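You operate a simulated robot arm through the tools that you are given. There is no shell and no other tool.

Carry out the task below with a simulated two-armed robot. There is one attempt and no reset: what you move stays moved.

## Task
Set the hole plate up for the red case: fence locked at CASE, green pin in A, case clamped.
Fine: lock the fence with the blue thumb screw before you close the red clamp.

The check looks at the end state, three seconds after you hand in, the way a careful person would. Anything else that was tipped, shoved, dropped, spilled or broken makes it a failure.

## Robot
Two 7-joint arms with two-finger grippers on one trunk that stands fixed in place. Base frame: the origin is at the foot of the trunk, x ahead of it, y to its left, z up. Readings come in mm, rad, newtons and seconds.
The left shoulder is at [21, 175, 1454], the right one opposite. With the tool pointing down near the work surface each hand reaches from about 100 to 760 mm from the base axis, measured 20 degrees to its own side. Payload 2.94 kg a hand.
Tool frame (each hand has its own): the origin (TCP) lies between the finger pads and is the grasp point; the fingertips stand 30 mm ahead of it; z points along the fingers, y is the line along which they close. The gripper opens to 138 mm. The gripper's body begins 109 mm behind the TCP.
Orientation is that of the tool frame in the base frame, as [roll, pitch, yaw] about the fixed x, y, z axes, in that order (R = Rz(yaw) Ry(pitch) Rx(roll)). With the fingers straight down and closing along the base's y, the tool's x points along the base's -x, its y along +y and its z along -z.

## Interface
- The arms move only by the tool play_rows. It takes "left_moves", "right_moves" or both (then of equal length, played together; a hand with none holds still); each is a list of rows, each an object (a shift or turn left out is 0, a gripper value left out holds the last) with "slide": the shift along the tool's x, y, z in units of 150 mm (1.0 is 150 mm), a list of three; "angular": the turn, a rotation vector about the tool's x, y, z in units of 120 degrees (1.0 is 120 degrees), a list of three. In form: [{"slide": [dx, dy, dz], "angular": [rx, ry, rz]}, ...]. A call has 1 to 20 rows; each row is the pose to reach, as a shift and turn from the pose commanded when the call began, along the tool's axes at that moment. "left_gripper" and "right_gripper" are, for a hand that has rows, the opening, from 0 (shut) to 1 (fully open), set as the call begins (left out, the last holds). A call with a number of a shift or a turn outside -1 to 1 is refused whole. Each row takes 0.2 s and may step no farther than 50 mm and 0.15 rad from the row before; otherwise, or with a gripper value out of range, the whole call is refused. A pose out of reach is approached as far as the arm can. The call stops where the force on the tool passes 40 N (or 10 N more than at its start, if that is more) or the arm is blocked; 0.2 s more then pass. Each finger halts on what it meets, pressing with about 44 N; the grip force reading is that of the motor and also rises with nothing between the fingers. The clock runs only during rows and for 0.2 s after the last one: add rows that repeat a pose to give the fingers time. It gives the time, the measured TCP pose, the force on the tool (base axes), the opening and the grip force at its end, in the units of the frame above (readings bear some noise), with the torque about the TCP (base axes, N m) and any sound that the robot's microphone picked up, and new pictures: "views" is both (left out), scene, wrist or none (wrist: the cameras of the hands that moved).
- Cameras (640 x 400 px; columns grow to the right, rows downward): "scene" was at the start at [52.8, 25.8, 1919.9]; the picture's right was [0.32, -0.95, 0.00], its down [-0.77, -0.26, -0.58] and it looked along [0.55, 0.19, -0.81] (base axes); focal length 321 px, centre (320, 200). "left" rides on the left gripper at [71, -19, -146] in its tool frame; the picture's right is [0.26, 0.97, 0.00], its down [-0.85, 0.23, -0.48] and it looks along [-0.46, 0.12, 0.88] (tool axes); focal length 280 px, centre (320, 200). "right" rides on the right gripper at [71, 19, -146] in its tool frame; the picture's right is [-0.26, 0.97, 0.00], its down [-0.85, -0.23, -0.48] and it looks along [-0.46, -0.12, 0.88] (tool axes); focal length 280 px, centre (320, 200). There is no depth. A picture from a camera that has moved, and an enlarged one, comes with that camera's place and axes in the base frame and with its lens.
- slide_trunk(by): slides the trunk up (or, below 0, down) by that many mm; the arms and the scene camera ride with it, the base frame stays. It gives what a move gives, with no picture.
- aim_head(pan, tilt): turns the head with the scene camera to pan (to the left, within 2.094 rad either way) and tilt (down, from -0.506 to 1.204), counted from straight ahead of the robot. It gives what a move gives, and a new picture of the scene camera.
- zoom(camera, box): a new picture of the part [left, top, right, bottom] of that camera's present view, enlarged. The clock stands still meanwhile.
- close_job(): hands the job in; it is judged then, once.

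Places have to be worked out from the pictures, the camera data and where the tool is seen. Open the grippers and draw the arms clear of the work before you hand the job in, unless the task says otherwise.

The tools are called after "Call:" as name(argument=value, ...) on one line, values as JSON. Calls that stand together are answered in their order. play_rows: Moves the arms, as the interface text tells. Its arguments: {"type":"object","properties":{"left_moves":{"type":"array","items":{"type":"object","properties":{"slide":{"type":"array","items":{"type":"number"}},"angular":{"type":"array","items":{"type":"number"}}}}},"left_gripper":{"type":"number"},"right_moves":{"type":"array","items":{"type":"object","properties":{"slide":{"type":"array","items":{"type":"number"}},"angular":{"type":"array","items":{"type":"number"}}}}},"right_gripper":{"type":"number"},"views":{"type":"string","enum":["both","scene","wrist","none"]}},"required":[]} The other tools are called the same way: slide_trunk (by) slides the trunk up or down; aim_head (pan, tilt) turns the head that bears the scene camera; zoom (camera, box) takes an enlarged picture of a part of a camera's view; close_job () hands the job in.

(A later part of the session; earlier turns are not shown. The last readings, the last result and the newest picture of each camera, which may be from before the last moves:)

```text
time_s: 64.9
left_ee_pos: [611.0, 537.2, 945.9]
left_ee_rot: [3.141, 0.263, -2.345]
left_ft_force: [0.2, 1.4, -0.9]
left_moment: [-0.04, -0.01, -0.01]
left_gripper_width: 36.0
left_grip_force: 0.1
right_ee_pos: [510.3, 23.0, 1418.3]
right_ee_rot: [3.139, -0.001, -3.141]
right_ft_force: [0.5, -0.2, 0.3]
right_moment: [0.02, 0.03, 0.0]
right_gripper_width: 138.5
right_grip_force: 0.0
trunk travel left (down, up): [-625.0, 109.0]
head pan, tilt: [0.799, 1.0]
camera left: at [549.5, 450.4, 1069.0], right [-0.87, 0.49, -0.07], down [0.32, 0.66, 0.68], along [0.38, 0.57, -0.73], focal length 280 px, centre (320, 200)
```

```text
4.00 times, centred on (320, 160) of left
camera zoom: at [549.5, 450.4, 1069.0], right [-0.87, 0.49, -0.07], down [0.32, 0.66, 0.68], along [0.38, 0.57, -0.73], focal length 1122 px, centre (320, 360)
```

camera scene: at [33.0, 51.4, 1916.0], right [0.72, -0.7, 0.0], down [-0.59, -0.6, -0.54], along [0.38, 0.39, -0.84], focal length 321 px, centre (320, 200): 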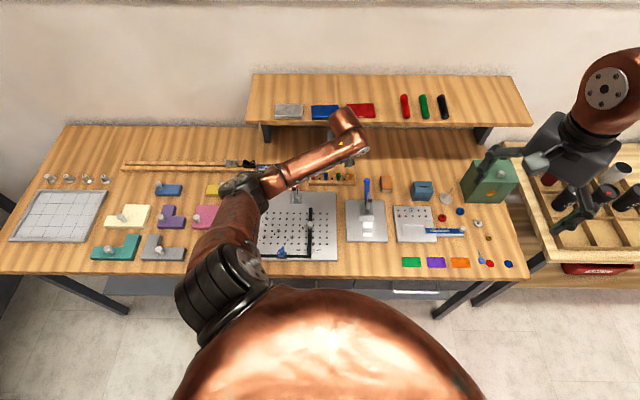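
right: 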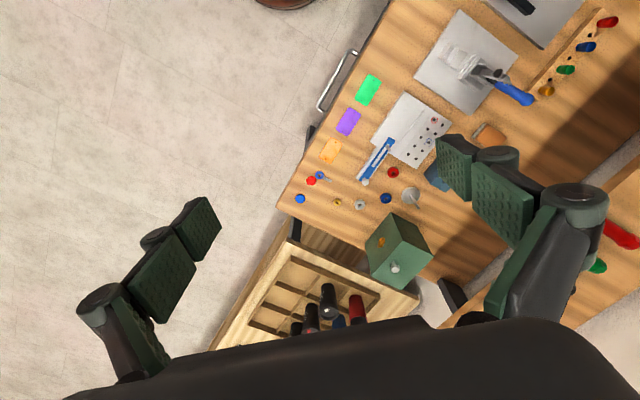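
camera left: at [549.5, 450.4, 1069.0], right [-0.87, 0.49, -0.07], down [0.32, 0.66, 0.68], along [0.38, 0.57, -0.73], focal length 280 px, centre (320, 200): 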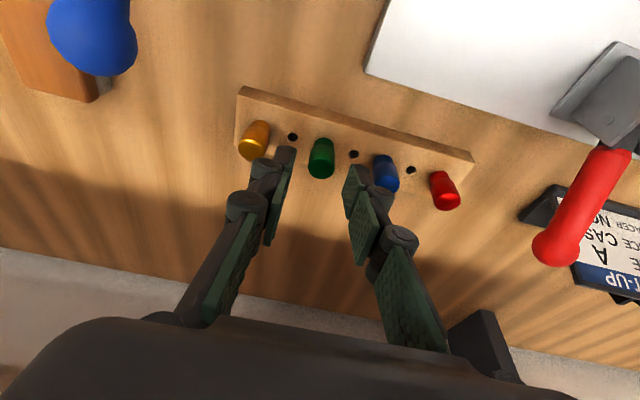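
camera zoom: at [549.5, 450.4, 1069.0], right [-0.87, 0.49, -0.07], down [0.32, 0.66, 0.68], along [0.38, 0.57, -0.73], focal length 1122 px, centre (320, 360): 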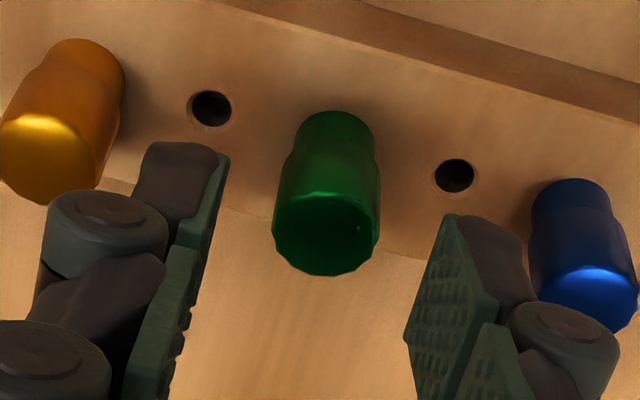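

The pin is centred between the fingers in s and about 4 mm forward in t, as wanted for the tilted pads. I'll descend the last 24 mm and close.

Call:
play_rows(left_moves=[{"slide": [0.0175, 0, 0.078]}, {"slide": [0.035, 0, 0.156]}, {"slide": [0.035, 0, 0.156]}], views="none")

Call:
zoom(camera="left", box=[260, 110, 380, 210])

```text
time_s: 65.7
left_ee_pos: [612.0, 538.6, 921.0]
left_ee_rot: [-3.141, 0.262, -2.344]
left_ft_force: [0.1, -0.3, 0.6]
left_moment: [0.03, 0.04, -0.02]
left_gripper_width: 35.8
left_grip_force: 0.1
right_ee_pos: [510.1, 22.0, 1418.7]
right_ee_rot: [3.14, 0.001, 3.141]
right_ft_force: [-0.2, -0.4, -0.5]
right_moment: [0.02, 0.02, -0.04]
right_gripper_width: 138.2
right_grip_force: 0.0
trunk travel left (down, up): [-625.0, 109.0]
head pan, tilt: [0.799, 1.0]
```

```text
4.00 times, centred on (320, 160) of left
camera zoom: at [550.2, 450.9, 1045.0], right [-0.87, 0.49, -0.07], down [0.32, 0.66, 0.68], along [0.38, 0.57, -0.73], focal length 1122 px, centre (320, 360)
```

zoom: 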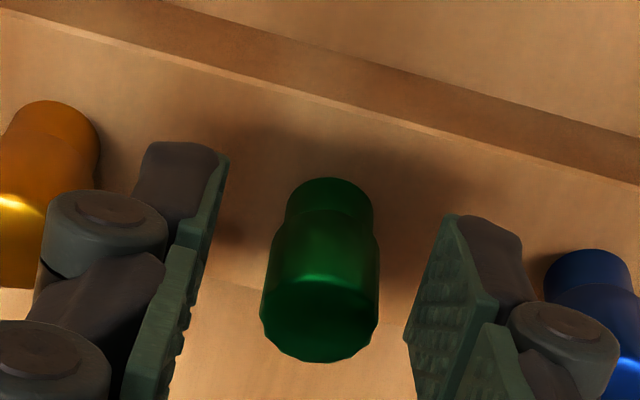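

The pin stands between the pads and the fingertips are just above the rack. Closing on the pin now.

Call:
play_rows(left_moves=[{"slide": [0, 0, 0]}, {"slide": [0, 0, 0]}, {"slide": [0, 0, 0]}, {"slide": [0, 0, 0]}], left_gripper=0.04, views="none")

Call:
zoom(camera="left", box=[260, 110, 380, 210])

```text
time_s: 66.7
left_ee_pos: [612.3, 540.5, 921.3]
left_ee_rot: [3.141, 0.262, -2.343]
left_ft_force: [-0.7, 0.0, 0.1]
left_moment: [0.02, -0.01, 0.02]
left_gripper_width: 17.2
left_grip_force: 42.4
right_ee_pos: [510.3, 22.3, 1419.2]
right_ee_rot: [3.141, -0.001, 3.139]
right_ft_force: [0.1, -0.1, 0.4]
right_moment: [0.02, 0.0, 0.02]
right_gripper_width: 138.0
right_grip_force: 0.0
trunk travel left (down, up): [-625.0, 109.0]
head pan, tilt: [0.799, 1.0]
```

```text
4.00 times, centred on (320, 160) of left
camera zoom: at [550.2, 451.0, 1045.0], right [-0.87, 0.49, -0.07], down [0.32, 0.66, 0.68], along [0.38, 0.57, -0.73], focal length 1122 px, centre (320, 360)
```

zoom: 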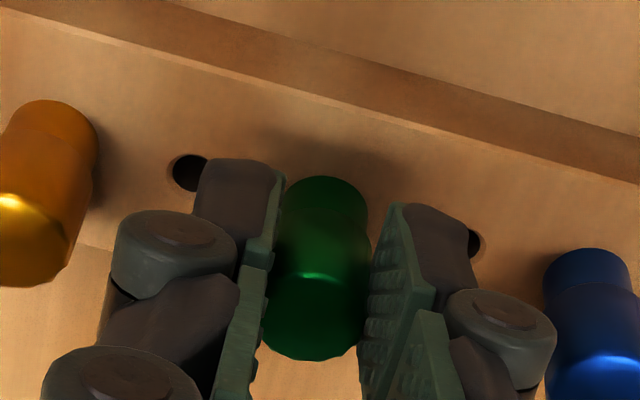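

The pin is gripped (17.2 mm, 42 N, no side load). I'll lift it straight up.

Call:
play_rows(left_moves=[{"slide": [-0.0258, 0, -0.0966]}, {"slide": [-0.0516, 0, -0.1932]}, {"slide": [-0.0946, 0, -0.3542]}, {"slide": [-0.1376, 0, -0.5152]}], views="both")

Call:
zoom(camera="left", box=[260, 110, 380, 210])

```text
time_s: 67.7
left_ee_pos: [612.4, 538.7, 1002.7]
left_ee_rot: [-3.141, 0.262, -2.341]
left_ft_force: [-0.2, -0.5, 0.7]
left_moment: [0.01, -0.01, 0.01]
left_gripper_width: 16.8
left_grip_force: 42.1
right_ee_pos: [509.6, 22.6, 1420.2]
right_ee_rot: [3.14, 0.0, 3.141]
right_ft_force: [-0.3, -0.9, 0.0]
right_moment: [0.01, -0.02, -0.03]
right_gripper_width: 137.8
right_grip_force: 0.1
trunk travel left (down, up): [-625.0, 109.0]
head pan, tilt: [0.799, 1.0]
camera scene: at [32.3, 50.6, 1916.0], right [0.72, -0.7, 0.0], down [-0.59, -0.6, -0.54], along [0.38, 0.39, -0.84], focal length 321 px, centre (320, 200)
camera left: at [550.2, 450.9, 1125.7], right [-0.87, 0.49, -0.07], down [0.32, 0.66, 0.68], along [0.38, 0.57, -0.73], focal length 280 px, centre (320, 200)
```

scene: 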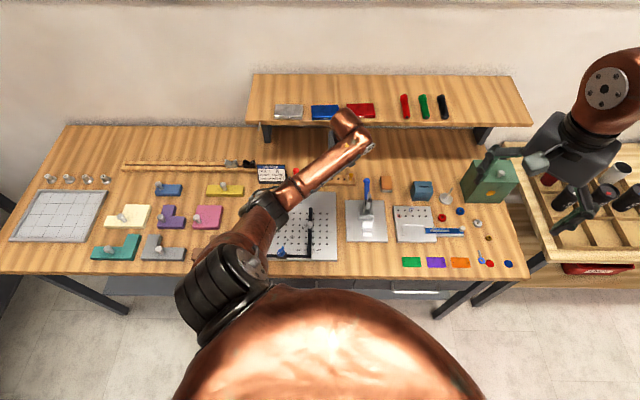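
left: 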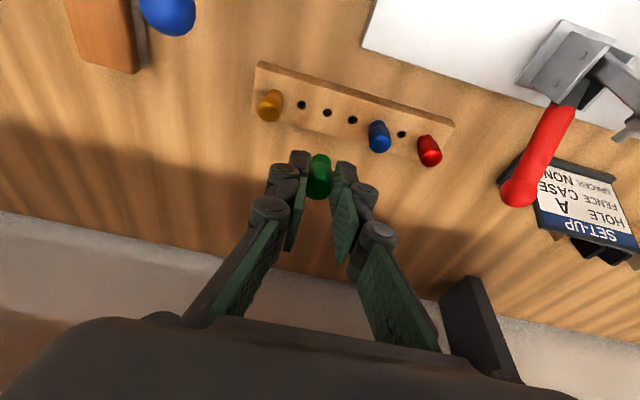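

```text
4.00 times, centred on (320, 160) of left
camera zoom: at [550.2, 450.9, 1125.7], right [-0.87, 0.49, -0.07], down [0.32, 0.66, 0.68], along [0.38, 0.57, -0.73], focal length 1122 px, centre (320, 360)
```

zoom: 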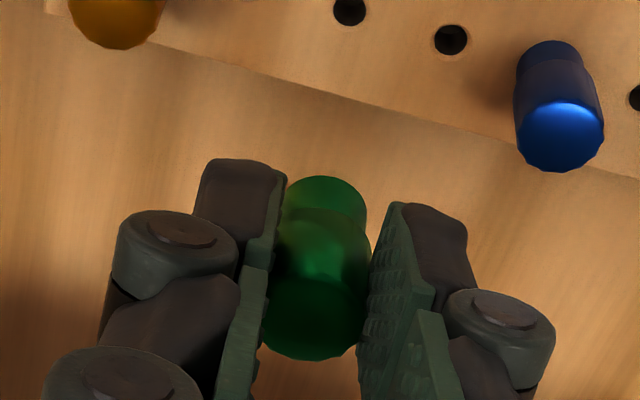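

The pin is out cleanly. The empty rack hole seen from here gives me a reference pixel for inserting at A from the same height, so I'll measure it precisely.

Call:
zoom(camera="left", box=[290, 85, 370, 145])

Call:
zoom(camera="scene", box=[250, 190, 330, 250])

```text
6.67 times, centred on (330, 115) of left
camera zoom: at [550.2, 450.9, 1125.7], right [-0.87, 0.49, -0.07], down [0.32, 0.66, 0.68], along [0.38, 0.57, -0.73], focal length 1869 px, centre (253, 767)
```

zoom: 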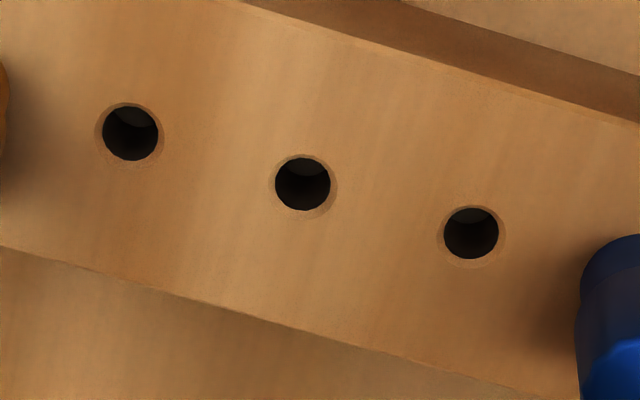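

```text
6.67 times, centred on (290, 220) of scene
camera zoom: at [32.3, 50.6, 1916.0], right [0.72, -0.7, 0.0], down [-0.59, -0.6, -0.54], along [0.38, 0.39, -0.84], focal length 2138 px, centre (520, 67)
```

zoom: 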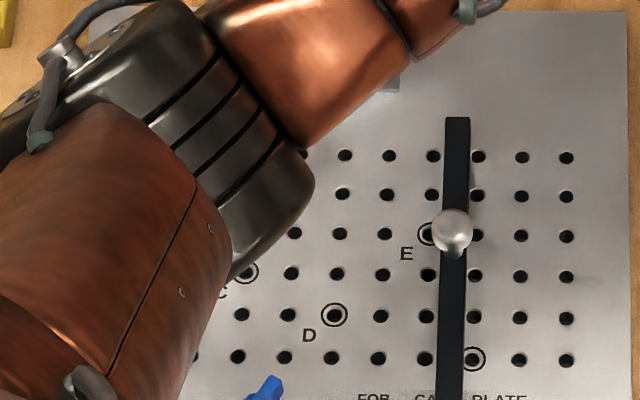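

Reference set: the pin axis is about (-1.3, +10) mm in (s,t) from the TCP. I'll carry the pin up and around, in front of the clamp, toward hole A.

Call:
play_rows(left_moves=[{"slide": [-0.0688, 0, -0.2576]}, {"slide": [0.14, 0.05, -0.38]}, {"slide": [0.35, 0.1, -0.5]}, {"slide": [0.56, 0.15, -0.63]}, {"slide": [0.764, 0.2, -0.756]}], views="none")

Call:
play_rows(left_moves=[{"slide": [0.066, 0.24, -0.0176]}, {"slide": [0.132, 0.48, -0.0352]}, {"slide": [0.198, 0.72, -0.0528]}, {"slide": [0.264, 0.96, -0.0705]}], views="both")

```text
time_s: 68.9
left_ee_pos: [489.4, 460.2, 1084.2]
left_ee_rot: [-3.14, 0.262, -2.342]
left_ft_force: [-0.8, -0.2, -0.7]
left_moment: [0.0, -0.03, -0.03]
left_gripper_width: 16.9
left_grip_force: 42.8
right_ee_pos: [508.2, 24.4, 1420.5]
right_ee_rot: [-3.141, 0.002, 3.141]
right_ft_force: [-1.2, 0.3, 0.3]
right_moment: [-0.02, -0.04, -0.02]
right_gripper_width: 137.9
right_grip_force: 0.0
trunk travel left (down, up): [-625.0, 109.0]
head pan, tilt: [0.799, 1.0]
```

```text
time_s: 69.9
left_ee_pos: [358.8, 533.3, 1082.4]
left_ee_rot: [-3.137, 0.264, -2.342]
left_ft_force: [0.2, 0.4, 0.1]
left_moment: [0.02, -0.04, -0.01]
left_gripper_width: 16.9
left_grip_force: 42.6
right_ee_pos: [506.9, 22.1, 1420.5]
right_ee_rot: [3.139, 0.001, 3.141]
right_ft_force: [-0.8, -1.0, 0.0]
right_moment: [-0.01, -0.07, -0.03]
right_gripper_width: 137.7
right_grip_force: 0.1
trunk travel left (down, up): [-625.0, 109.0]
head pan, tilt: [0.799, 1.0]
camera scene: at [29.5, 51.8, 1916.1], right [0.72, -0.7, 0.0], down [-0.59, -0.6, -0.54], along [0.38, 0.39, -0.84], focal length 321 px, centre (320, 200)
camera left: at [296.5, 443.3, 1204.9], right [-0.87, 0.49, -0.07], down [0.32, 0.66, 0.68], along [0.38, 0.57, -0.73], focal length 280 px, centre (320, 200)
```

scene: 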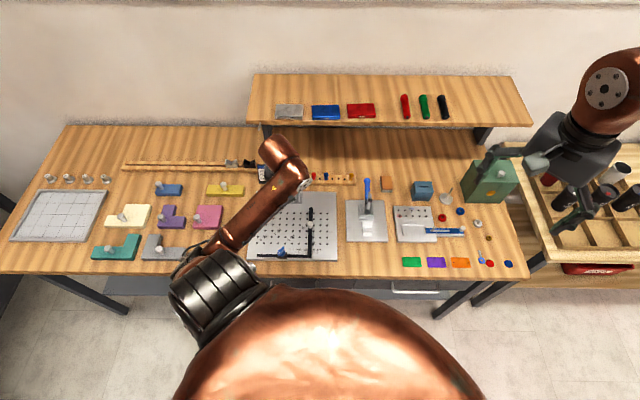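
left: 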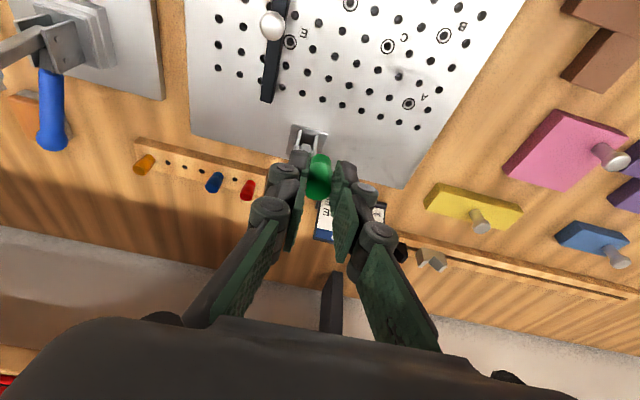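

Passing in front of the clamp safely. I'll continue to above hole A at the reference height (TCP z≈1003).

Call:
play_rows(left_moves=[{"slide": [0, 0.21, 0]}, {"slide": [0, 0.42, 0]}, {"slide": [0.03, 0.633, 0.11]}, {"slide": [0.083, 0.633, 0.31]}, {"slide": [0.137, 0.633, 0.513]}, {"slide": [0.137, 0.633, 0.513]}], views="wrist")

Call:
zoom(camera="left", box=[290, 85, 370, 145])

```text
time_s: 71.3
left_ee_pos: [291.9, 598.6, 1000.6]
left_ee_rot: [-3.14, 0.26, -2.344]
left_ft_force: [-0.1, -0.2, -0.5]
left_moment: [-0.02, 0.01, -0.01]
left_gripper_width: 16.9
left_grip_force: 42.2
right_ee_pos: [511.1, 23.5, 1419.5]
right_ee_rot: [3.139, 0.0, -3.141]
right_ft_force: [0.1, 0.2, -0.5]
right_moment: [0.04, -0.03, 0.0]
right_gripper_width: 138.0
right_grip_force: 0.1
trunk travel left (down, up): [-625.0, 109.0]
head pan, tilt: [0.799, 1.0]
camera left: at [231.0, 509.3, 1124.1], right [-0.87, 0.49, -0.07], down [0.32, 0.66, 0.68], along [0.38, 0.57, -0.73], focal length 280 px, centre (320, 200)
```

left: 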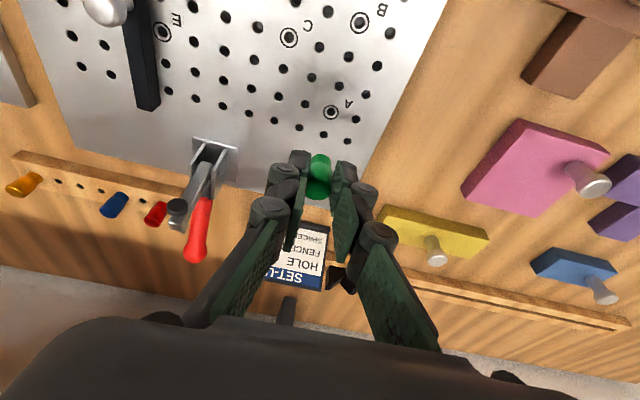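

```text
6.67 times, centred on (330, 115) of left
camera zoom: at [231.0, 509.3, 1124.1], right [-0.87, 0.49, -0.07], down [0.32, 0.66, 0.68], along [0.38, 0.57, -0.73], focal length 1869 px, centre (253, 767)
```

zoom: 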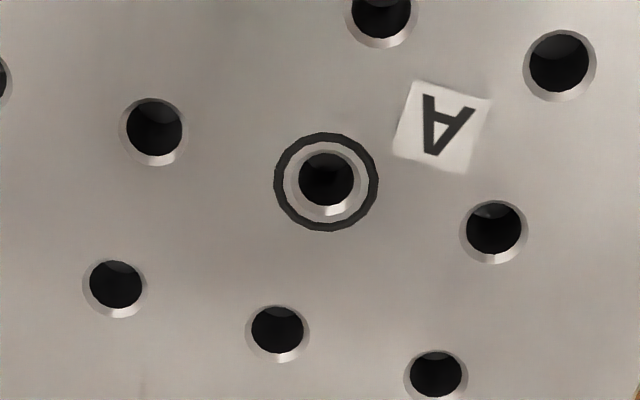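

Hole A is 23 px right and 3 px above the reference pixel. That means moving about -3.0 mm in s and -1.4 mm in t; I'll correct and re-check.

Call:
play_rows(left_moves=[{"slide": [0.0045, 0.01, -0.0012]}, {"slide": [0.009, 0.02, -0.0024]}, {"slide": [0.009, 0.02, -0.0024]}], views="none")

Call:
zoom(camera="left", box=[290, 85, 370, 145])

```text
time_s: 72.1
left_ee_pos: [288.9, 598.9, 1002.5]
left_ee_rot: [-3.141, 0.262, -2.345]
left_ft_force: [0.6, 0.3, 0.1]
left_moment: [-0.01, 0.0, 0.0]
left_gripper_width: 17.0
left_grip_force: 42.7
right_ee_pos: [509.7, 23.1, 1419.5]
right_ee_rot: [3.139, 0.0, 3.142]
right_ft_force: [-0.3, 0.2, 0.4]
right_moment: [0.01, -0.01, -0.02]
right_gripper_width: 137.9
right_grip_force: 0.1
trunk travel left (down, up): [-625.0, 109.0]
head pan, tilt: [0.799, 1.0]
```

```text
6.67 times, centred on (330, 115) of left
camera zoom: at [228.1, 510.5, 1124.8], right [-0.87, 0.49, -0.07], down [0.32, 0.66, 0.68], along [0.38, 0.57, -0.73], focal length 1869 px, centre (253, 767)
```

zoom: 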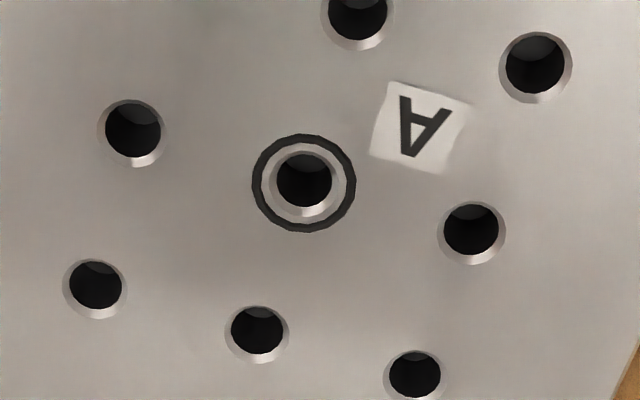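

Hole A now coincides with the reference pixel to within about 0.3 mm. I'll lower the pin vertically 45 mm and check again.

Call:
play_rows(left_moves=[{"slide": [0.027, 0, 0.097]}, {"slide": [0.053, 0, 0.193]}, {"slide": [0.079, 0, 0.29]}, {"slide": [0.079, 0, 0.29]}], views="wrist")

Call:
zoom(camera="left", box=[280, 105, 360, 195])

Call:
zoom(camera="scene", box=[240, 190, 320, 250])

```text
time_s: 73.1
left_ee_pos: [288.4, 598.1, 955.5]
left_ee_rot: [-3.141, 0.261, -2.344]
left_ft_force: [0.6, 0.2, -0.5]
left_moment: [0.02, -0.02, -0.01]
left_gripper_width: 16.9
left_grip_force: 42.5
right_ee_pos: [509.7, 21.9, 1419.8]
right_ee_rot: [3.14, 0.0, -3.141]
right_ft_force: [-0.2, -0.2, -0.1]
right_moment: [-0.01, 0.0, 0.04]
right_gripper_width: 137.9
right_grip_force: 0.1
trunk travel left (down, up): [-625.0, 109.0]
head pan, tilt: [0.799, 1.0]
camera left: at [227.8, 510.1, 1079.2], right [-0.87, 0.49, -0.07], down [0.32, 0.66, 0.68], along [0.38, 0.57, -0.73], focal length 280 px, centre (320, 200)
```

left: 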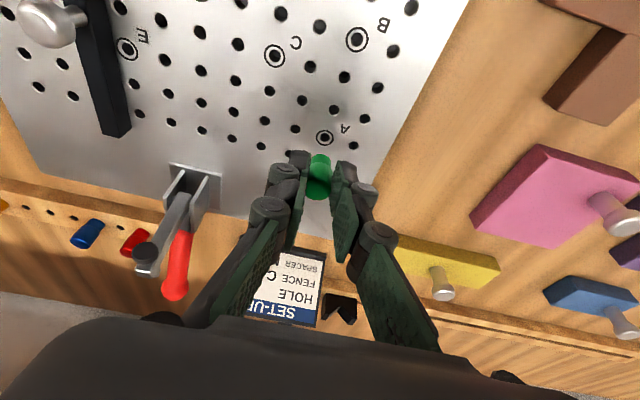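

```text
4.44 times, centred on (320, 150) of left
camera zoom: at [227.8, 510.1, 1079.2], right [-0.87, 0.49, -0.07], down [0.32, 0.66, 0.68], along [0.38, 0.57, -0.73], focal length 1246 px, centre (320, 422)
```

zoom: 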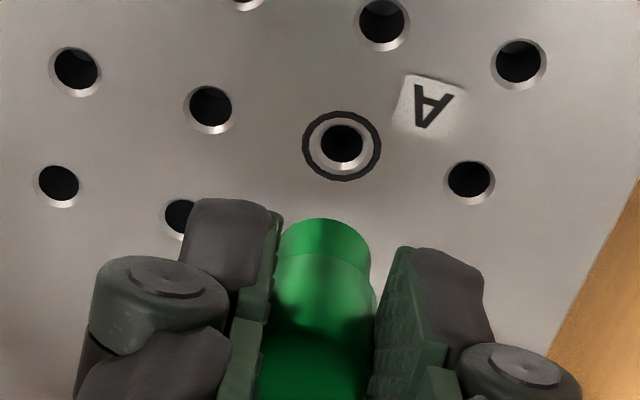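

```text
6.67 times, centred on (280, 220) of scene
camera zoom: at [32.3, 51.1, 1916.0], right [0.72, -0.7, 0.0], down [-0.59, -0.6, -0.54], along [0.38, 0.39, -0.84], focal length 2138 px, centre (587, 67)
```

zoom: 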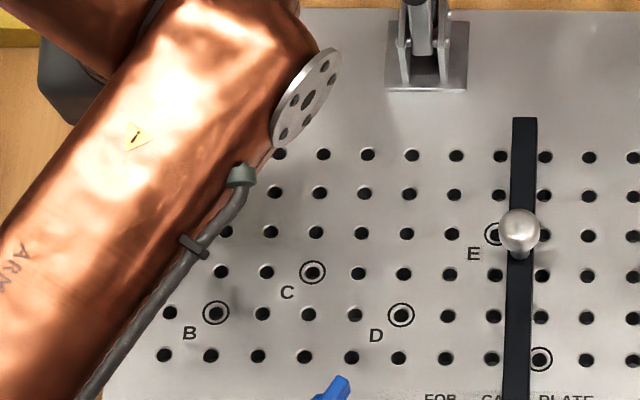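

By computation hole A is at (-1.3, +9.3) mm from the TCP, matching the pin's offset of (-1.2, +9.7). I'll lower further in small steps while watching the force.

Call:
play_rows(left_moves=[{"slide": [0.0172, 0, 0.0644]}, {"slide": [0.0344, 0, 0.1288]}, {"slide": [0.0344, 0, 0.1288]}], views="none")

Call:
zoom(camera="left", box=[280, 105, 360, 195])

```text
time_s: 73.9
left_ee_pos: [289.9, 597.5, 935.9]
left_ee_rot: [-3.142, 0.263, -2.342]
left_ft_force: [0.6, -0.5, -0.6]
left_moment: [0.0, 0.0, -0.02]
left_gripper_width: 16.8
left_grip_force: 42.4
right_ee_pos: [510.1, 23.0, 1419.5]
right_ee_rot: [3.141, 0.001, -3.142]
right_ft_force: [0.9, -0.3, 0.5]
right_moment: [-0.01, 0.02, 0.01]
right_gripper_width: 137.9
right_grip_force: 0.0
trunk travel left (down, up): [-625.0, 109.0]
head pan, tilt: [0.799, 1.0]
```

```text
4.44 times, centred on (320, 150) of left
camera zoom: at [228.1, 510.1, 1059.4], right [-0.87, 0.49, -0.07], down [0.32, 0.66, 0.68], along [0.38, 0.57, -0.73], focal length 1246 px, centre (320, 422)
```

zoom: 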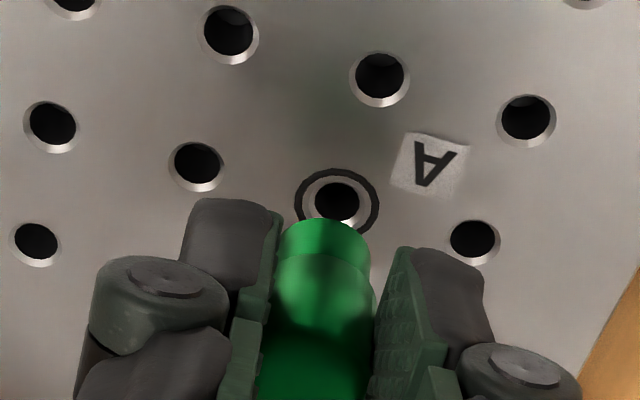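

No contact yet, and hole and pin are converging as expected. I'll lower another 8 mm.

Call:
play_rows(left_moves=[{"slide": [0.0069, 0, 0.0258]}, {"slide": [0.0138, 0, 0.0515]}, {"slide": [0.0138, 0, 0.0515]}], views="none")

Call:
zoom(camera="left", box=[280, 105, 360, 195])

```text
time_s: 74.7
left_ee_pos: [289.3, 598.0, 928.5]
left_ee_rot: [-3.141, 0.261, -2.345]
left_ft_force: [-0.3, 0.0, -1.0]
left_moment: [0.01, 0.0, 0.0]
left_gripper_width: 16.7
left_grip_force: 42.2
right_ee_pos: [510.7, 22.7, 1419.3]
right_ee_rot: [3.139, 0.0, 3.14]
right_ft_force: [0.2, -0.2, -0.5]
right_moment: [0.04, 0.02, 0.01]
right_gripper_width: 138.1
right_grip_force: 0.1
trunk travel left (down, up): [-625.0, 109.0]
head pan, tilt: [0.799, 1.0]
```

```text
4.44 times, centred on (320, 150) of left
camera zoom: at [227.9, 510.0, 1051.4], right [-0.87, 0.49, -0.07], down [0.32, 0.66, 0.68], along [0.38, 0.57, -0.73], focal length 1246 px, centre (320, 422)
```

zoom: 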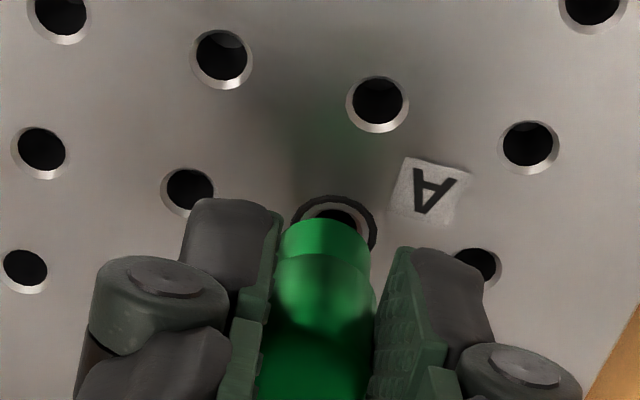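

Still no contact with the pin body about 8 mm above the plate and aligned within about 0.5 mm. I'll continue lowering in small steps.

Call:
play_rows(left_moves=[{"slide": [0.0034, 0, 0.0129]}, {"slide": [0.0069, 0, 0.0258]}, {"slide": [0.0069, 0, 0.0258]}], views="none")

Call:
zoom(camera="left", box=[280, 105, 360, 195])

```text
time_s: 75.5
left_ee_pos: [289.7, 598.0, 924.2]
left_ee_rot: [3.141, 0.261, -2.345]
left_ft_force: [0.4, 0.8, -1.4]
left_moment: [0.01, -0.03, -0.01]
left_gripper_width: 16.8
left_grip_force: 42.6
right_ee_pos: [509.9, 22.2, 1419.4]
right_ee_rot: [3.14, 0.0, -3.142]
right_ft_force: [-0.8, -0.5, 0.0]
right_moment: [-0.02, -0.01, 0.03]
right_gripper_width: 137.9
right_grip_force: 0.0
trunk travel left (down, up): [-625.0, 109.0]
head pan, tilt: [0.799, 1.0]
```

```text
4.44 times, centred on (320, 150) of left
camera zoom: at [227.8, 510.1, 1047.6], right [-0.87, 0.49, -0.07], down [0.32, 0.66, 0.68], along [0.38, 0.57, -0.73], focal length 1246 px, centre (320, 422)
```

zoom: 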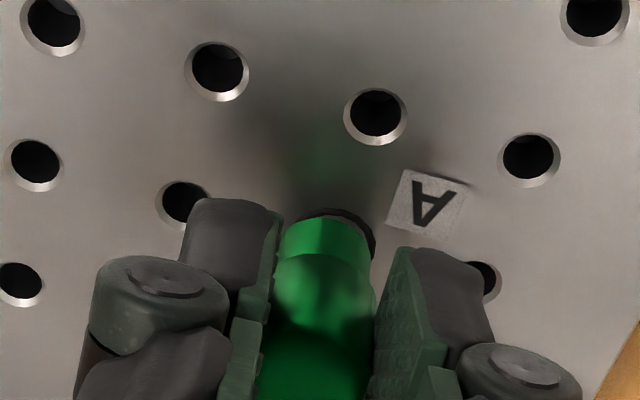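

The pin body is about 4 mm above the plate with no resistance. I'll lower the last few millimetres until it seats.

Call:
play_rows(left_moves=[{"slide": [0.0034, 0, 0.0129]}, {"slide": [0.0069, 0, 0.0258]}, {"slide": [0.0069, 0, 0.0258]}], views="none")

Call:
zoom(camera="left", box=[280, 105, 360, 195])

```text
time_s: 76.3
left_ee_pos: [290.4, 598.8, 920.1]
left_ee_rot: [3.141, 0.262, -2.344]
left_ft_force: [-0.2, 0.5, -0.8]
left_moment: [0.01, 0.02, -0.01]
left_gripper_width: 16.8
left_grip_force: 42.4
right_ee_pos: [509.0, 23.1, 1419.5]
right_ee_rot: [3.139, -0.001, -3.141]
right_ft_force: [-0.5, 0.3, 0.1]
right_moment: [0.01, -0.01, 0.01]
right_gripper_width: 138.0
right_grip_force: 0.0
trunk travel left (down, up): [-625.0, 109.0]
head pan, tilt: [0.799, 1.0]
```

```text
4.44 times, centred on (320, 150) of left
camera zoom: at [227.8, 510.3, 1043.6], right [-0.87, 0.49, -0.07], down [0.32, 0.66, 0.68], along [0.38, 0.57, -0.73], focal length 1246 px, centre (320, 422)
```

zoom: 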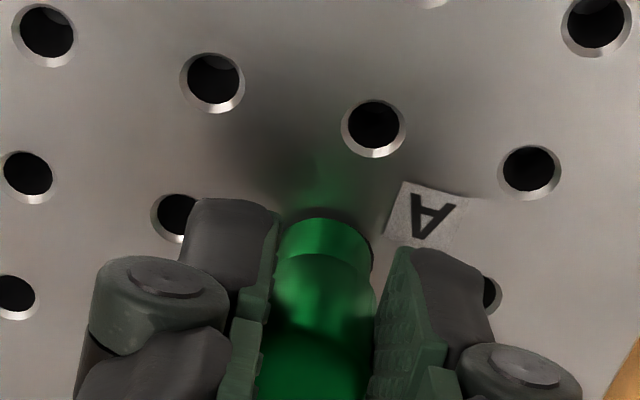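

Almost seated and still no force. I'll go another 2–3 mm to feel for the seat.

Call:
play_rows(left_moves=[{"slide": [0.0017, 0, 0.0064]}, {"slide": [0.0034, 0, 0.0129]}, {"slide": [0.0052, 0, 0.0193]}, {"slide": [0.0052, 0, 0.0193]}], views="none")

Call:
zoom(camera="left", box=[280, 105, 360, 195])

```text
time_s: 77.3
left_ee_pos: [289.8, 597.7, 918.7]
left_ee_rot: [3.141, 0.265, -2.344]
left_ft_force: [-1.7, -0.1, 7.9]
left_moment: [0.05, 0.05, 0.0]
left_gripper_width: 17.0
left_grip_force: 42.2
right_ee_pos: [509.6, 22.9, 1419.4]
right_ee_rot: [3.141, 0.002, -3.142]
right_ft_force: [0.6, -0.1, 0.2]
right_moment: [-0.02, 0.0, -0.02]
right_gripper_width: 138.2
right_grip_force: 0.1
trunk travel left (down, up): [-625.0, 109.0]
head pan, tilt: [0.799, 1.0]
```

```text
4.44 times, centred on (320, 150) of left
camera zoom: at [227.8, 510.2, 1041.4], right [-0.87, 0.49, -0.07], down [0.32, 0.66, 0.68], along [0.38, 0.57, -0.73], focal length 1246 px, centre (320, 422)
```

zoom: 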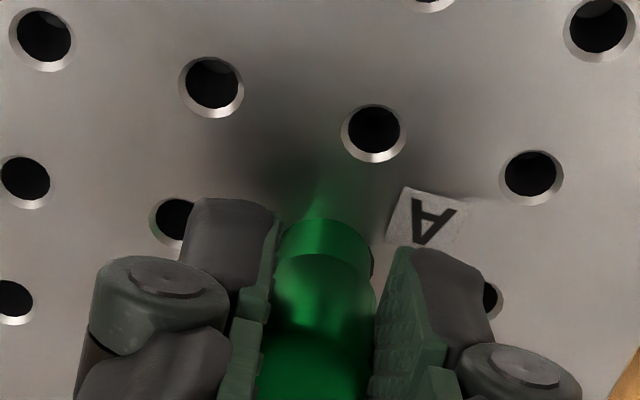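

Contact at 7.9 N with the pin body at plate level, so it is seated. I'll open the gripper, lift away, and inspect.

Call:
play_rows(left_moves=[{"slide": [0, 0, 0]}, {"slide": [0, 0, 0]}, {"slide": [0, 0, 0]}], left_gripper=0.28, views="none")

Call:
play_rows(left_moves=[{"slide": [-0.05, 0, -0.2]}, {"slide": [-0.1, 0, -0.4]}, {"slide": [-0.15, 0, -0.6]}], views="wrist")

Call:
zoom(camera="left", box=[270, 80, 370, 160])

```text
time_s: 78.1
left_ee_pos: [289.2, 597.1, 917.9]
left_ee_rot: [-3.141, 0.263, -2.345]
left_ft_force: [-0.8, 0.3, 0.2]
left_moment: [-0.03, -0.02, 0.01]
left_gripper_width: 38.7
left_grip_force: 0.1
right_ee_pos: [509.7, 23.3, 1419.9]
right_ee_rot: [3.141, 0.001, -3.14]
right_ft_force: [0.6, -0.1, 0.5]
right_moment: [-0.01, 0.01, -0.03]
right_gripper_width: 138.0
right_grip_force: 0.2
trunk travel left (down, up): [-625.0, 109.0]
head pan, tilt: [0.799, 1.0]
```

```text
time_s: 78.9
left_ee_pos: [287.8, 597.4, 1012.2]
left_ee_rot: [-3.139, 0.261, -2.341]
left_ft_force: [0.2, -0.1, 0.7]
left_moment: [-0.02, -0.04, -0.03]
left_gripper_width: 38.8
left_grip_force: 0.0
right_ee_pos: [510.5, 22.5, 1418.7]
right_ee_rot: [3.139, 0.0, -3.141]
right_ft_force: [-0.5, -0.2, -0.1]
right_moment: [-0.01, -0.02, 0.0]
right_gripper_width: 137.7
right_grip_force: 0.1
trunk travel left (down, up): [-625.0, 109.0]
head pan, tilt: [0.799, 1.0]
camera left: at [226.9, 508.4, 1134.2], right [-0.87, 0.49, -0.07], down [0.32, 0.66, 0.68], along [0.38, 0.57, -0.73], focal length 280 px, centre (320, 200)
```

left: 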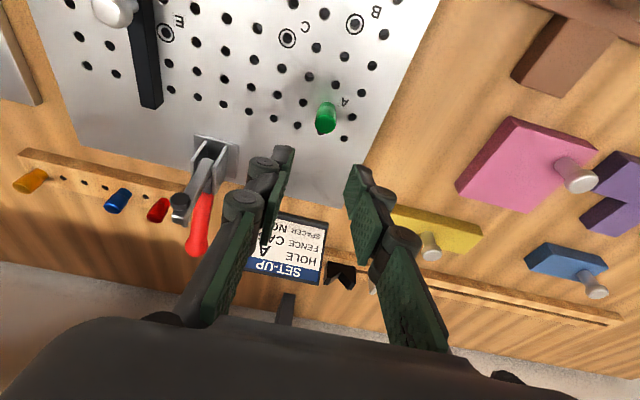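

```text
5.00 times, centred on (320, 120) of left
camera zoom: at [226.9, 508.4, 1134.2], right [-0.87, 0.49, -0.07], down [0.32, 0.66, 0.68], along [0.38, 0.57, -0.73], focal length 1402 px, centre (320, 600)
```

zoom: 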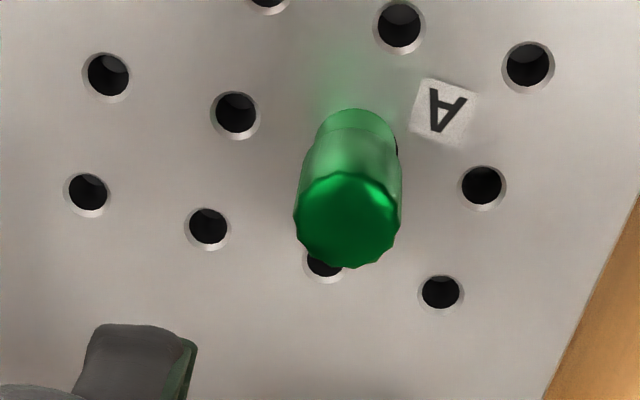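

The green pin stands seated and upright in hole A. Next is the red case on the shelf (about s=79–173, t=880–944, top about z=1158). I'll lift and carry the hand toward the shelf, well above everything.

Call:
play_rows(left_moves=[{"slide": [-0.07, -0.05, -0.26]}, {"slide": [-0.13, -0.25, -0.49]}, {"slide": [-0.18, -0.48, -0.67]}, {"slide": [-0.22, -0.72, -0.83]}, {"slide": [-0.258, -0.967, -0.966]}], left_gripper=0.5, views="none")

Call:
play_rows(left_moves=[{"slide": [-0.155, -0.161, -0.105], "angular": [0, -0.02, 0]}, {"slide": [-0.31, -0.322, -0.21], "angular": [0, -0.04, 0]}, {"slide": [-0.467, -0.483, -0.316], "angular": [0, -0.06, 0]}, {"slide": [-0.623, -0.645, -0.422], "angular": [0, -0.08, 0]}, {"slide": [-0.78, -0.806, -0.527], "angular": [0, -0.1, 0]}, {"slide": [-0.935, -0.967, -0.633], "angular": [0, -0.125, 0]}], views="both")

```text
time_s: 80.1
left_ee_pos: [391.8, 496.5, 1159.2]
left_ee_rot: [3.14, 0.261, -2.343]
left_ft_force: [0.9, -0.7, 0.6]
left_moment: [0.01, 0.0, 0.04]
left_gripper_width: 68.9
left_grip_force: 0.1
right_ee_pos: [510.0, 22.1, 1419.4]
right_ee_rot: [3.14, -0.001, -3.142]
right_ft_force: [0.4, 0.2, -1.0]
right_moment: [-0.01, 0.02, 0.0]
right_gripper_width: 138.1
right_grip_force: 0.1
trunk travel left (down, up): [-625.0, 109.0]
head pan, tilt: [0.799, 1.0]
```

```text
time_s: 81.5
left_ee_pos: [573.4, 474.2, 1286.4]
left_ee_rot: [3.14, 0.523, -2.343]
left_ft_force: [0.5, -0.2, 0.1]
left_moment: [0.03, 0.02, 0.01]
left_gripper_width: 69.0
left_grip_force: 0.0
right_ee_pos: [510.3, 22.3, 1417.4]
right_ee_rot: [3.14, 0.0, 3.141]
right_ft_force: [0.1, 0.3, 0.2]
right_moment: [0.04, 0.01, 0.0]
right_gripper_width: 138.1
right_grip_force: 0.0
trunk travel left (down, up): [-625.0, 109.0]
head pan, tilt: [0.799, 1.0]
camera scene: at [33.9, 50.1, 1916.0], right [0.72, -0.7, 0.0], down [-0.59, -0.6, -0.54], along [0.38, 0.39, -0.84], focal length 321 px, centre (320, 200)
camera left: at [492.8, 365.9, 1378.6], right [-0.85, 0.51, -0.13], down [0.18, 0.52, 0.84], along [0.49, 0.69, -0.53], focal length 280 px, centre (320, 200)
```

scene: 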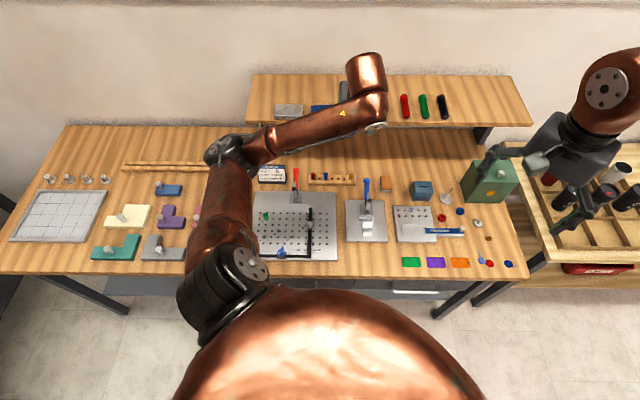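
left: 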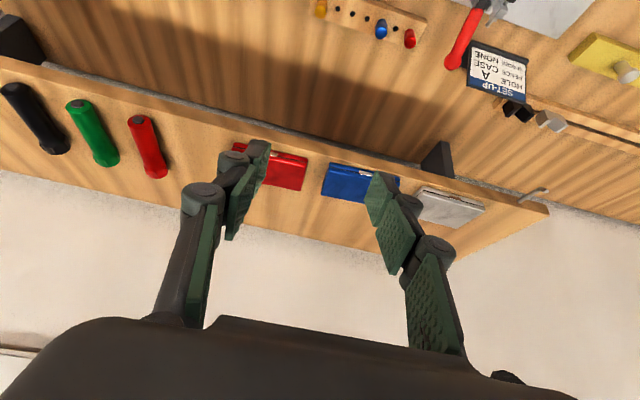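

The wrist camera now sees the red case on the shelf. I'll zoom in on it, and check the pin from the scene view.

Call:
zoom(camera="left", box=[200, 110, 400, 230])

Call:
zoom(camera="scene", box=[245, 160, 345, 265])

```text
3.20 times, centred on (300, 170) of left
camera zoom: at [492.8, 365.9, 1378.6], right [-0.85, 0.51, -0.13], down [0.18, 0.52, 0.84], along [0.49, 0.69, -0.53], focal length 897 px, centre (384, 296)
```

zoom: 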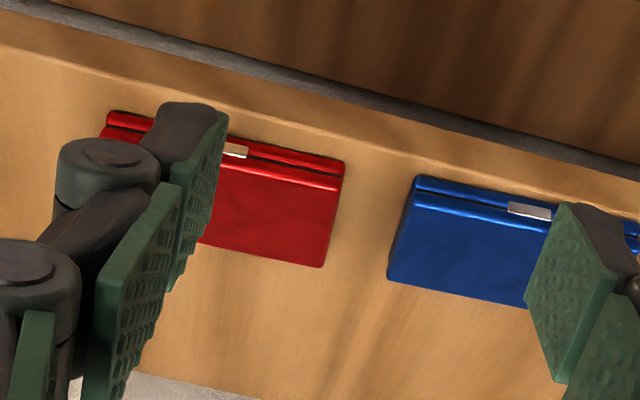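

```text
3.81 times, centred on (295, 212) of scene
camera zoom: at [33.9, 50.1, 1916.0], right [0.72, -0.7, 0.0], down [-0.59, -0.6, -0.54], along [0.38, 0.39, -0.84], focal length 1222 px, centre (415, 152)
```

zoom: 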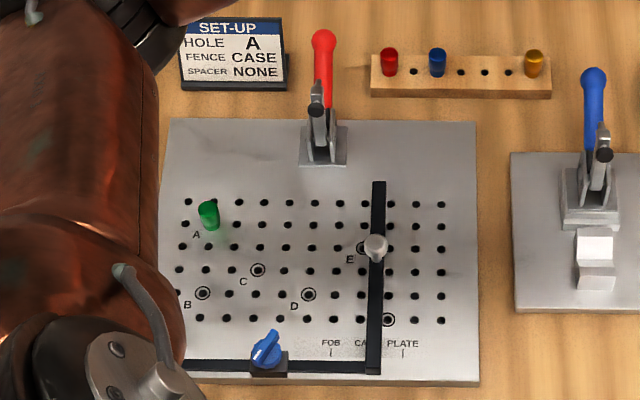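

The case's thickness is about 14 mm, with its centre at about s=127, t=913 and its left gap to the blue case about 27 mm. I'll open to 110 mm and hover above and in front of it with 30° tilt.

Call:
play_rows(left_moves=[{"slide": [-0.143, -0.063, 0.169]}, {"slide": [-0.286, -0.125, 0.337]}, {"slide": [-0.428, -0.188, 0.506]}, {"slide": [-0.571, -0.25, 0.674]}, {"slide": [-0.714, -0.313, 0.843]}, {"slide": [-0.714, -0.313, 0.843]}], left_gripper=0.8, views="both")

Call:
zoom(camera="left", box=[220, 80, 420, 220])

Call:
zoom(camera="scene", box=[290, 50, 420, 150])

```text
time_s: 82.9
left_ee_pos: [715.8, 553.2, 1233.0]
left_ee_rot: [-3.14, 0.525, -2.344]
left_ft_force: [-2.2, 0.9, 1.2]
left_moment: [-0.03, 0.0, 0.01]
left_gripper_width: 110.6
left_grip_force: 0.0
right_ee_pos: [509.1, 22.5, 1419.6]
right_ee_rot: [3.141, 0.003, 3.141]
right_ft_force: [0.4, 0.6, 0.8]
right_moment: [0.0, 0.0, 0.02]
right_gripper_width: 138.1
right_grip_force: 0.0
trunk travel left (down, up): [-625.0, 109.0]
head pan, tilt: [0.799, 1.0]
camera scene: at [31.1, 51.3, 1916.1], right [0.72, -0.7, 0.0], down [-0.59, -0.6, -0.54], along [0.38, 0.39, -0.84], focal length 321 px, centre (320, 200)
camera left: at [634.1, 445.3, 1324.9], right [-0.85, 0.51, -0.13], down [0.18, 0.52, 0.84], along [0.5, 0.69, -0.53], focal length 280 px, centre (320, 200)
```

scene: 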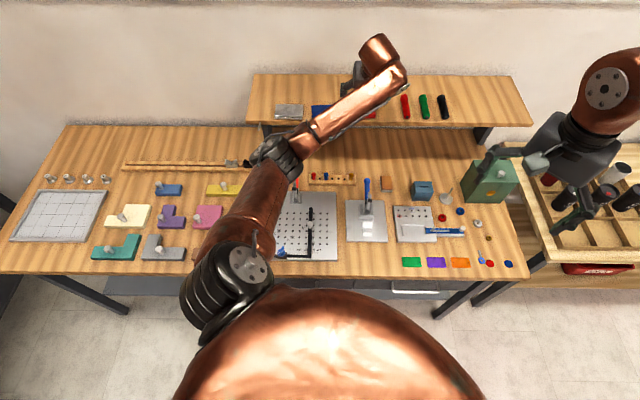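
left: 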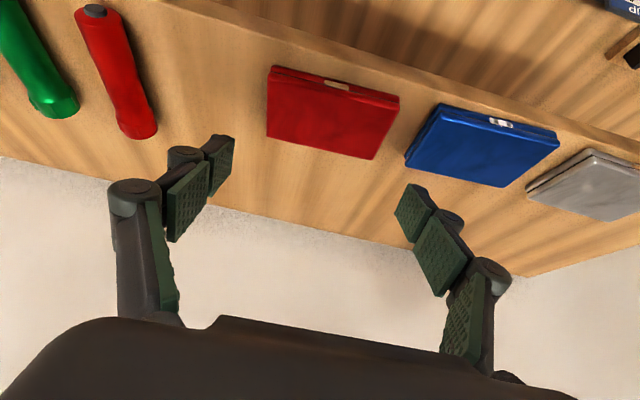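

```text
2.86 times, centred on (320, 150) of left
camera zoom: at [634.1, 445.3, 1324.9], right [-0.85, 0.51, -0.13], down [0.18, 0.52, 0.84], along [0.5, 0.69, -0.53], focal length 801 px, centre (320, 343)
```

zoom: 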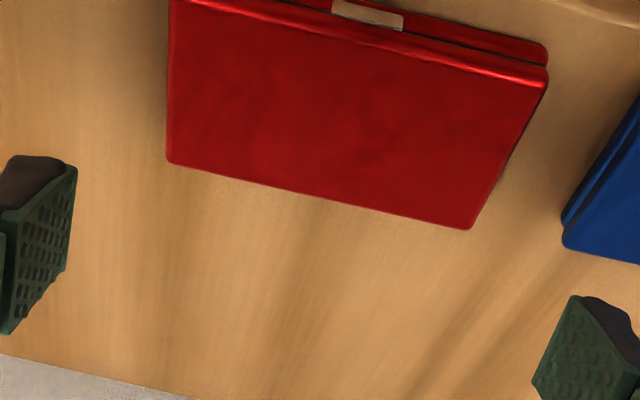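

```text
4.00 times, centred on (355, 100) of scene
camera zoom: at [31.1, 51.3, 1916.1], right [0.72, -0.7, 0.0], down [-0.59, -0.6, -0.54], along [0.38, 0.39, -0.84], focal length 1283 px, centre (180, 600)
```

zoom: 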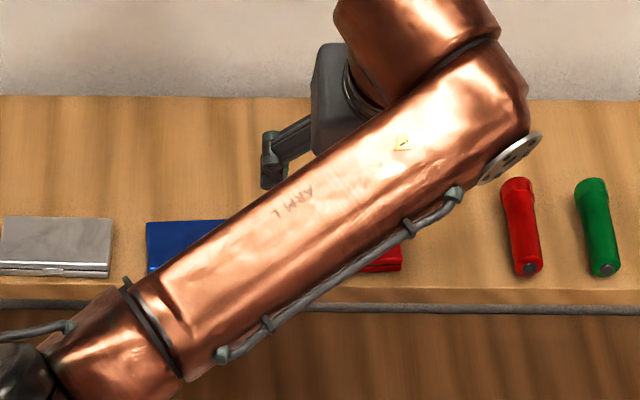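

The case is centred about (-2, +20) mm from the TCP and yawed about 2.5° counter-clockwise. I'll align the hand's yaw, shift, and descend 45 mm, then re-check the finger clearances.

Call:
play_rows(left_moves=[{"slide": [0.03, 0.005, 0.09], "angular": [-0.004, 0, -0.006]}, {"slide": [0.065, 0.01, 0.19], "angular": [-0.0107, 0, -0.0186]}, {"slide": [0.101, 0.0153, 0.288], "angular": [-0.0107, 0, -0.0186]}, {"slide": [0.101, 0.0153, 0.288], "angular": [-0.0107, 0, -0.0186]}], views="wrist")

Call:
zoom(camera="left", box=[180, 90, 440, 230])

Call:
zoom(camera="scene", box=[290, 80, 400, 150])

```text
time_s: 83.9
left_ee_pos: [720.3, 560.7, 1187.5]
left_ee_rot: [-3.141, 0.524, -2.299]
left_ft_force: [-0.5, 0.1, 0.7]
left_moment: [0.03, 0.02, -0.03]
left_gripper_width: 110.4
left_grip_force: 0.1
right_ee_pos: [509.0, 22.6, 1419.6]
right_ee_rot: [3.141, 0.0, 3.141]
right_ft_force: [0.8, -0.5, 0.0]
right_moment: [-0.02, -0.04, -0.03]
right_gripper_width: 138.2
right_grip_force: 0.1
trunk travel left (down, up): [-625.0, 109.0]
head pan, tilt: [0.799, 1.0]
camera left: at [644.0, 449.1, 1279.0], right [-0.87, 0.47, -0.13], down [0.16, 0.52, 0.84], along [0.46, 0.71, -0.53], focal length 280 px, centre (320, 200)
```

left: 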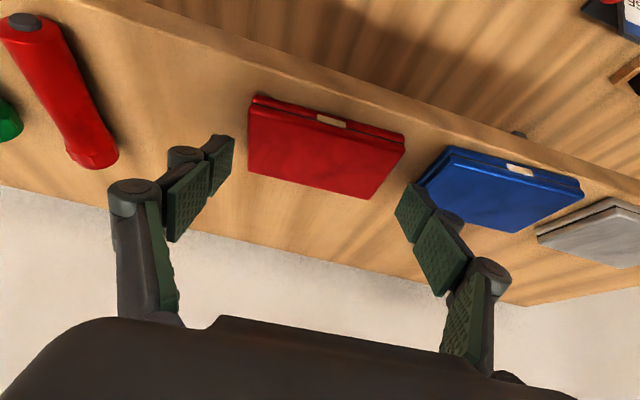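

```text
2.46 times, centred on (310, 160) of left
camera zoom: at [644.0, 449.1, 1279.0], right [-0.87, 0.47, -0.13], down [0.16, 0.52, 0.84], along [0.46, 0.71, -0.53], focal length 690 px, centre (345, 298)
```

zoom: 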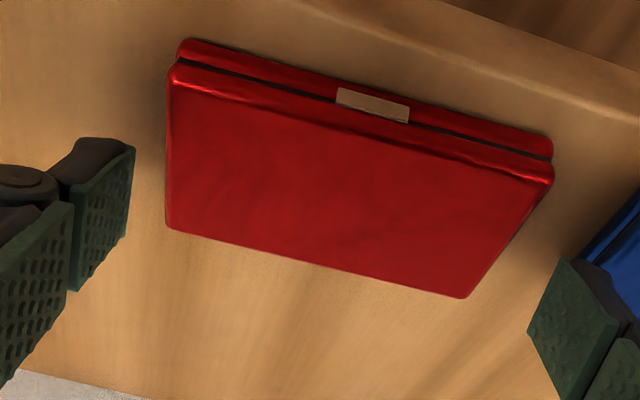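

```text
5.71 times, centred on (345, 115) of scene
camera zoom: at [32.4, 51.3, 1916.0], right [0.72, -0.7, 0.0], down [-0.59, -0.6, -0.54], along [0.38, 0.39, -0.84], focal length 1833 px, centre (177, 686)
```

zoom: 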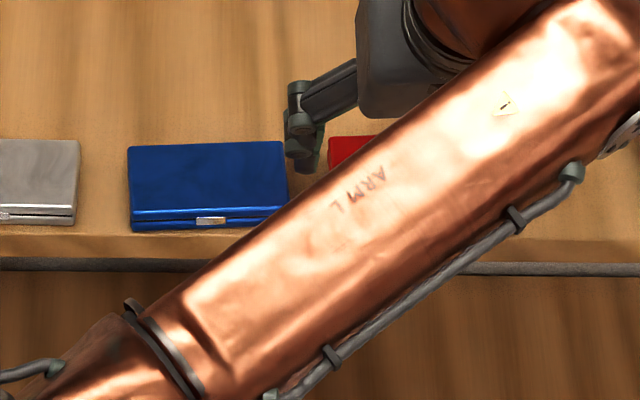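

The hand is now parallel to the case, whose centre is at (+2, +16) mm from the TCP. I'll correct and lower the last 13 mm so the tips are just above the shelf.

Call:
play_rows(left_moves=[{"slide": [0.01, -0.0075, 0.044]}, {"slide": [0.02, -0.015, 0.0885]}, {"slide": [0.02, -0.015, 0.0885]}], views="wrist")

Call:
zoom(camera="left", box=[180, 100, 440, 240])

```text
time_s: 84.7
left_ee_pos: [724.5, 562.7, 1175.4]
left_ee_rot: [-3.14, 0.524, -2.297]
left_ft_force: [0.9, 0.0, 1.2]
left_moment: [0.01, -0.02, 0.03]
left_gripper_width: 110.3
left_grip_force: 0.1
right_ee_pos: [509.4, 23.5, 1420.1]
right_ee_rot: [3.141, -0.001, 3.142]
right_ft_force: [0.2, -0.2, -0.9]
right_moment: [0.02, 0.02, -0.01]
right_gripper_width: 138.3
right_grip_force: 0.1
trunk travel left (down, up): [-625.0, 109.0]
head pan, tilt: [0.799, 1.0]
camera left: at [648.1, 450.5, 1266.4], right [-0.87, 0.47, -0.13], down [0.16, 0.52, 0.84], along [0.46, 0.71, -0.53], focal length 280 px, centre (320, 200)
```

left: 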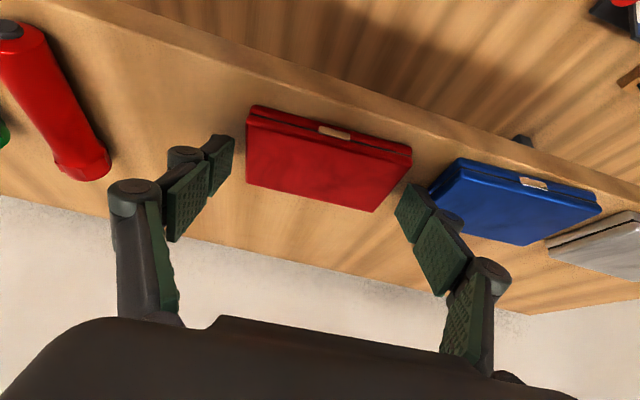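

```text
2.46 times, centred on (310, 170) of left
camera zoom: at [648.1, 450.5, 1266.4], right [-0.87, 0.47, -0.13], down [0.16, 0.52, 0.84], along [0.46, 0.71, -0.53], focal length 690 px, centre (345, 274)
```

zoom: 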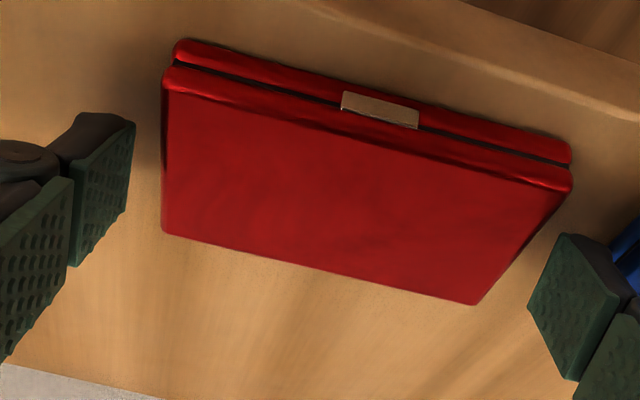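

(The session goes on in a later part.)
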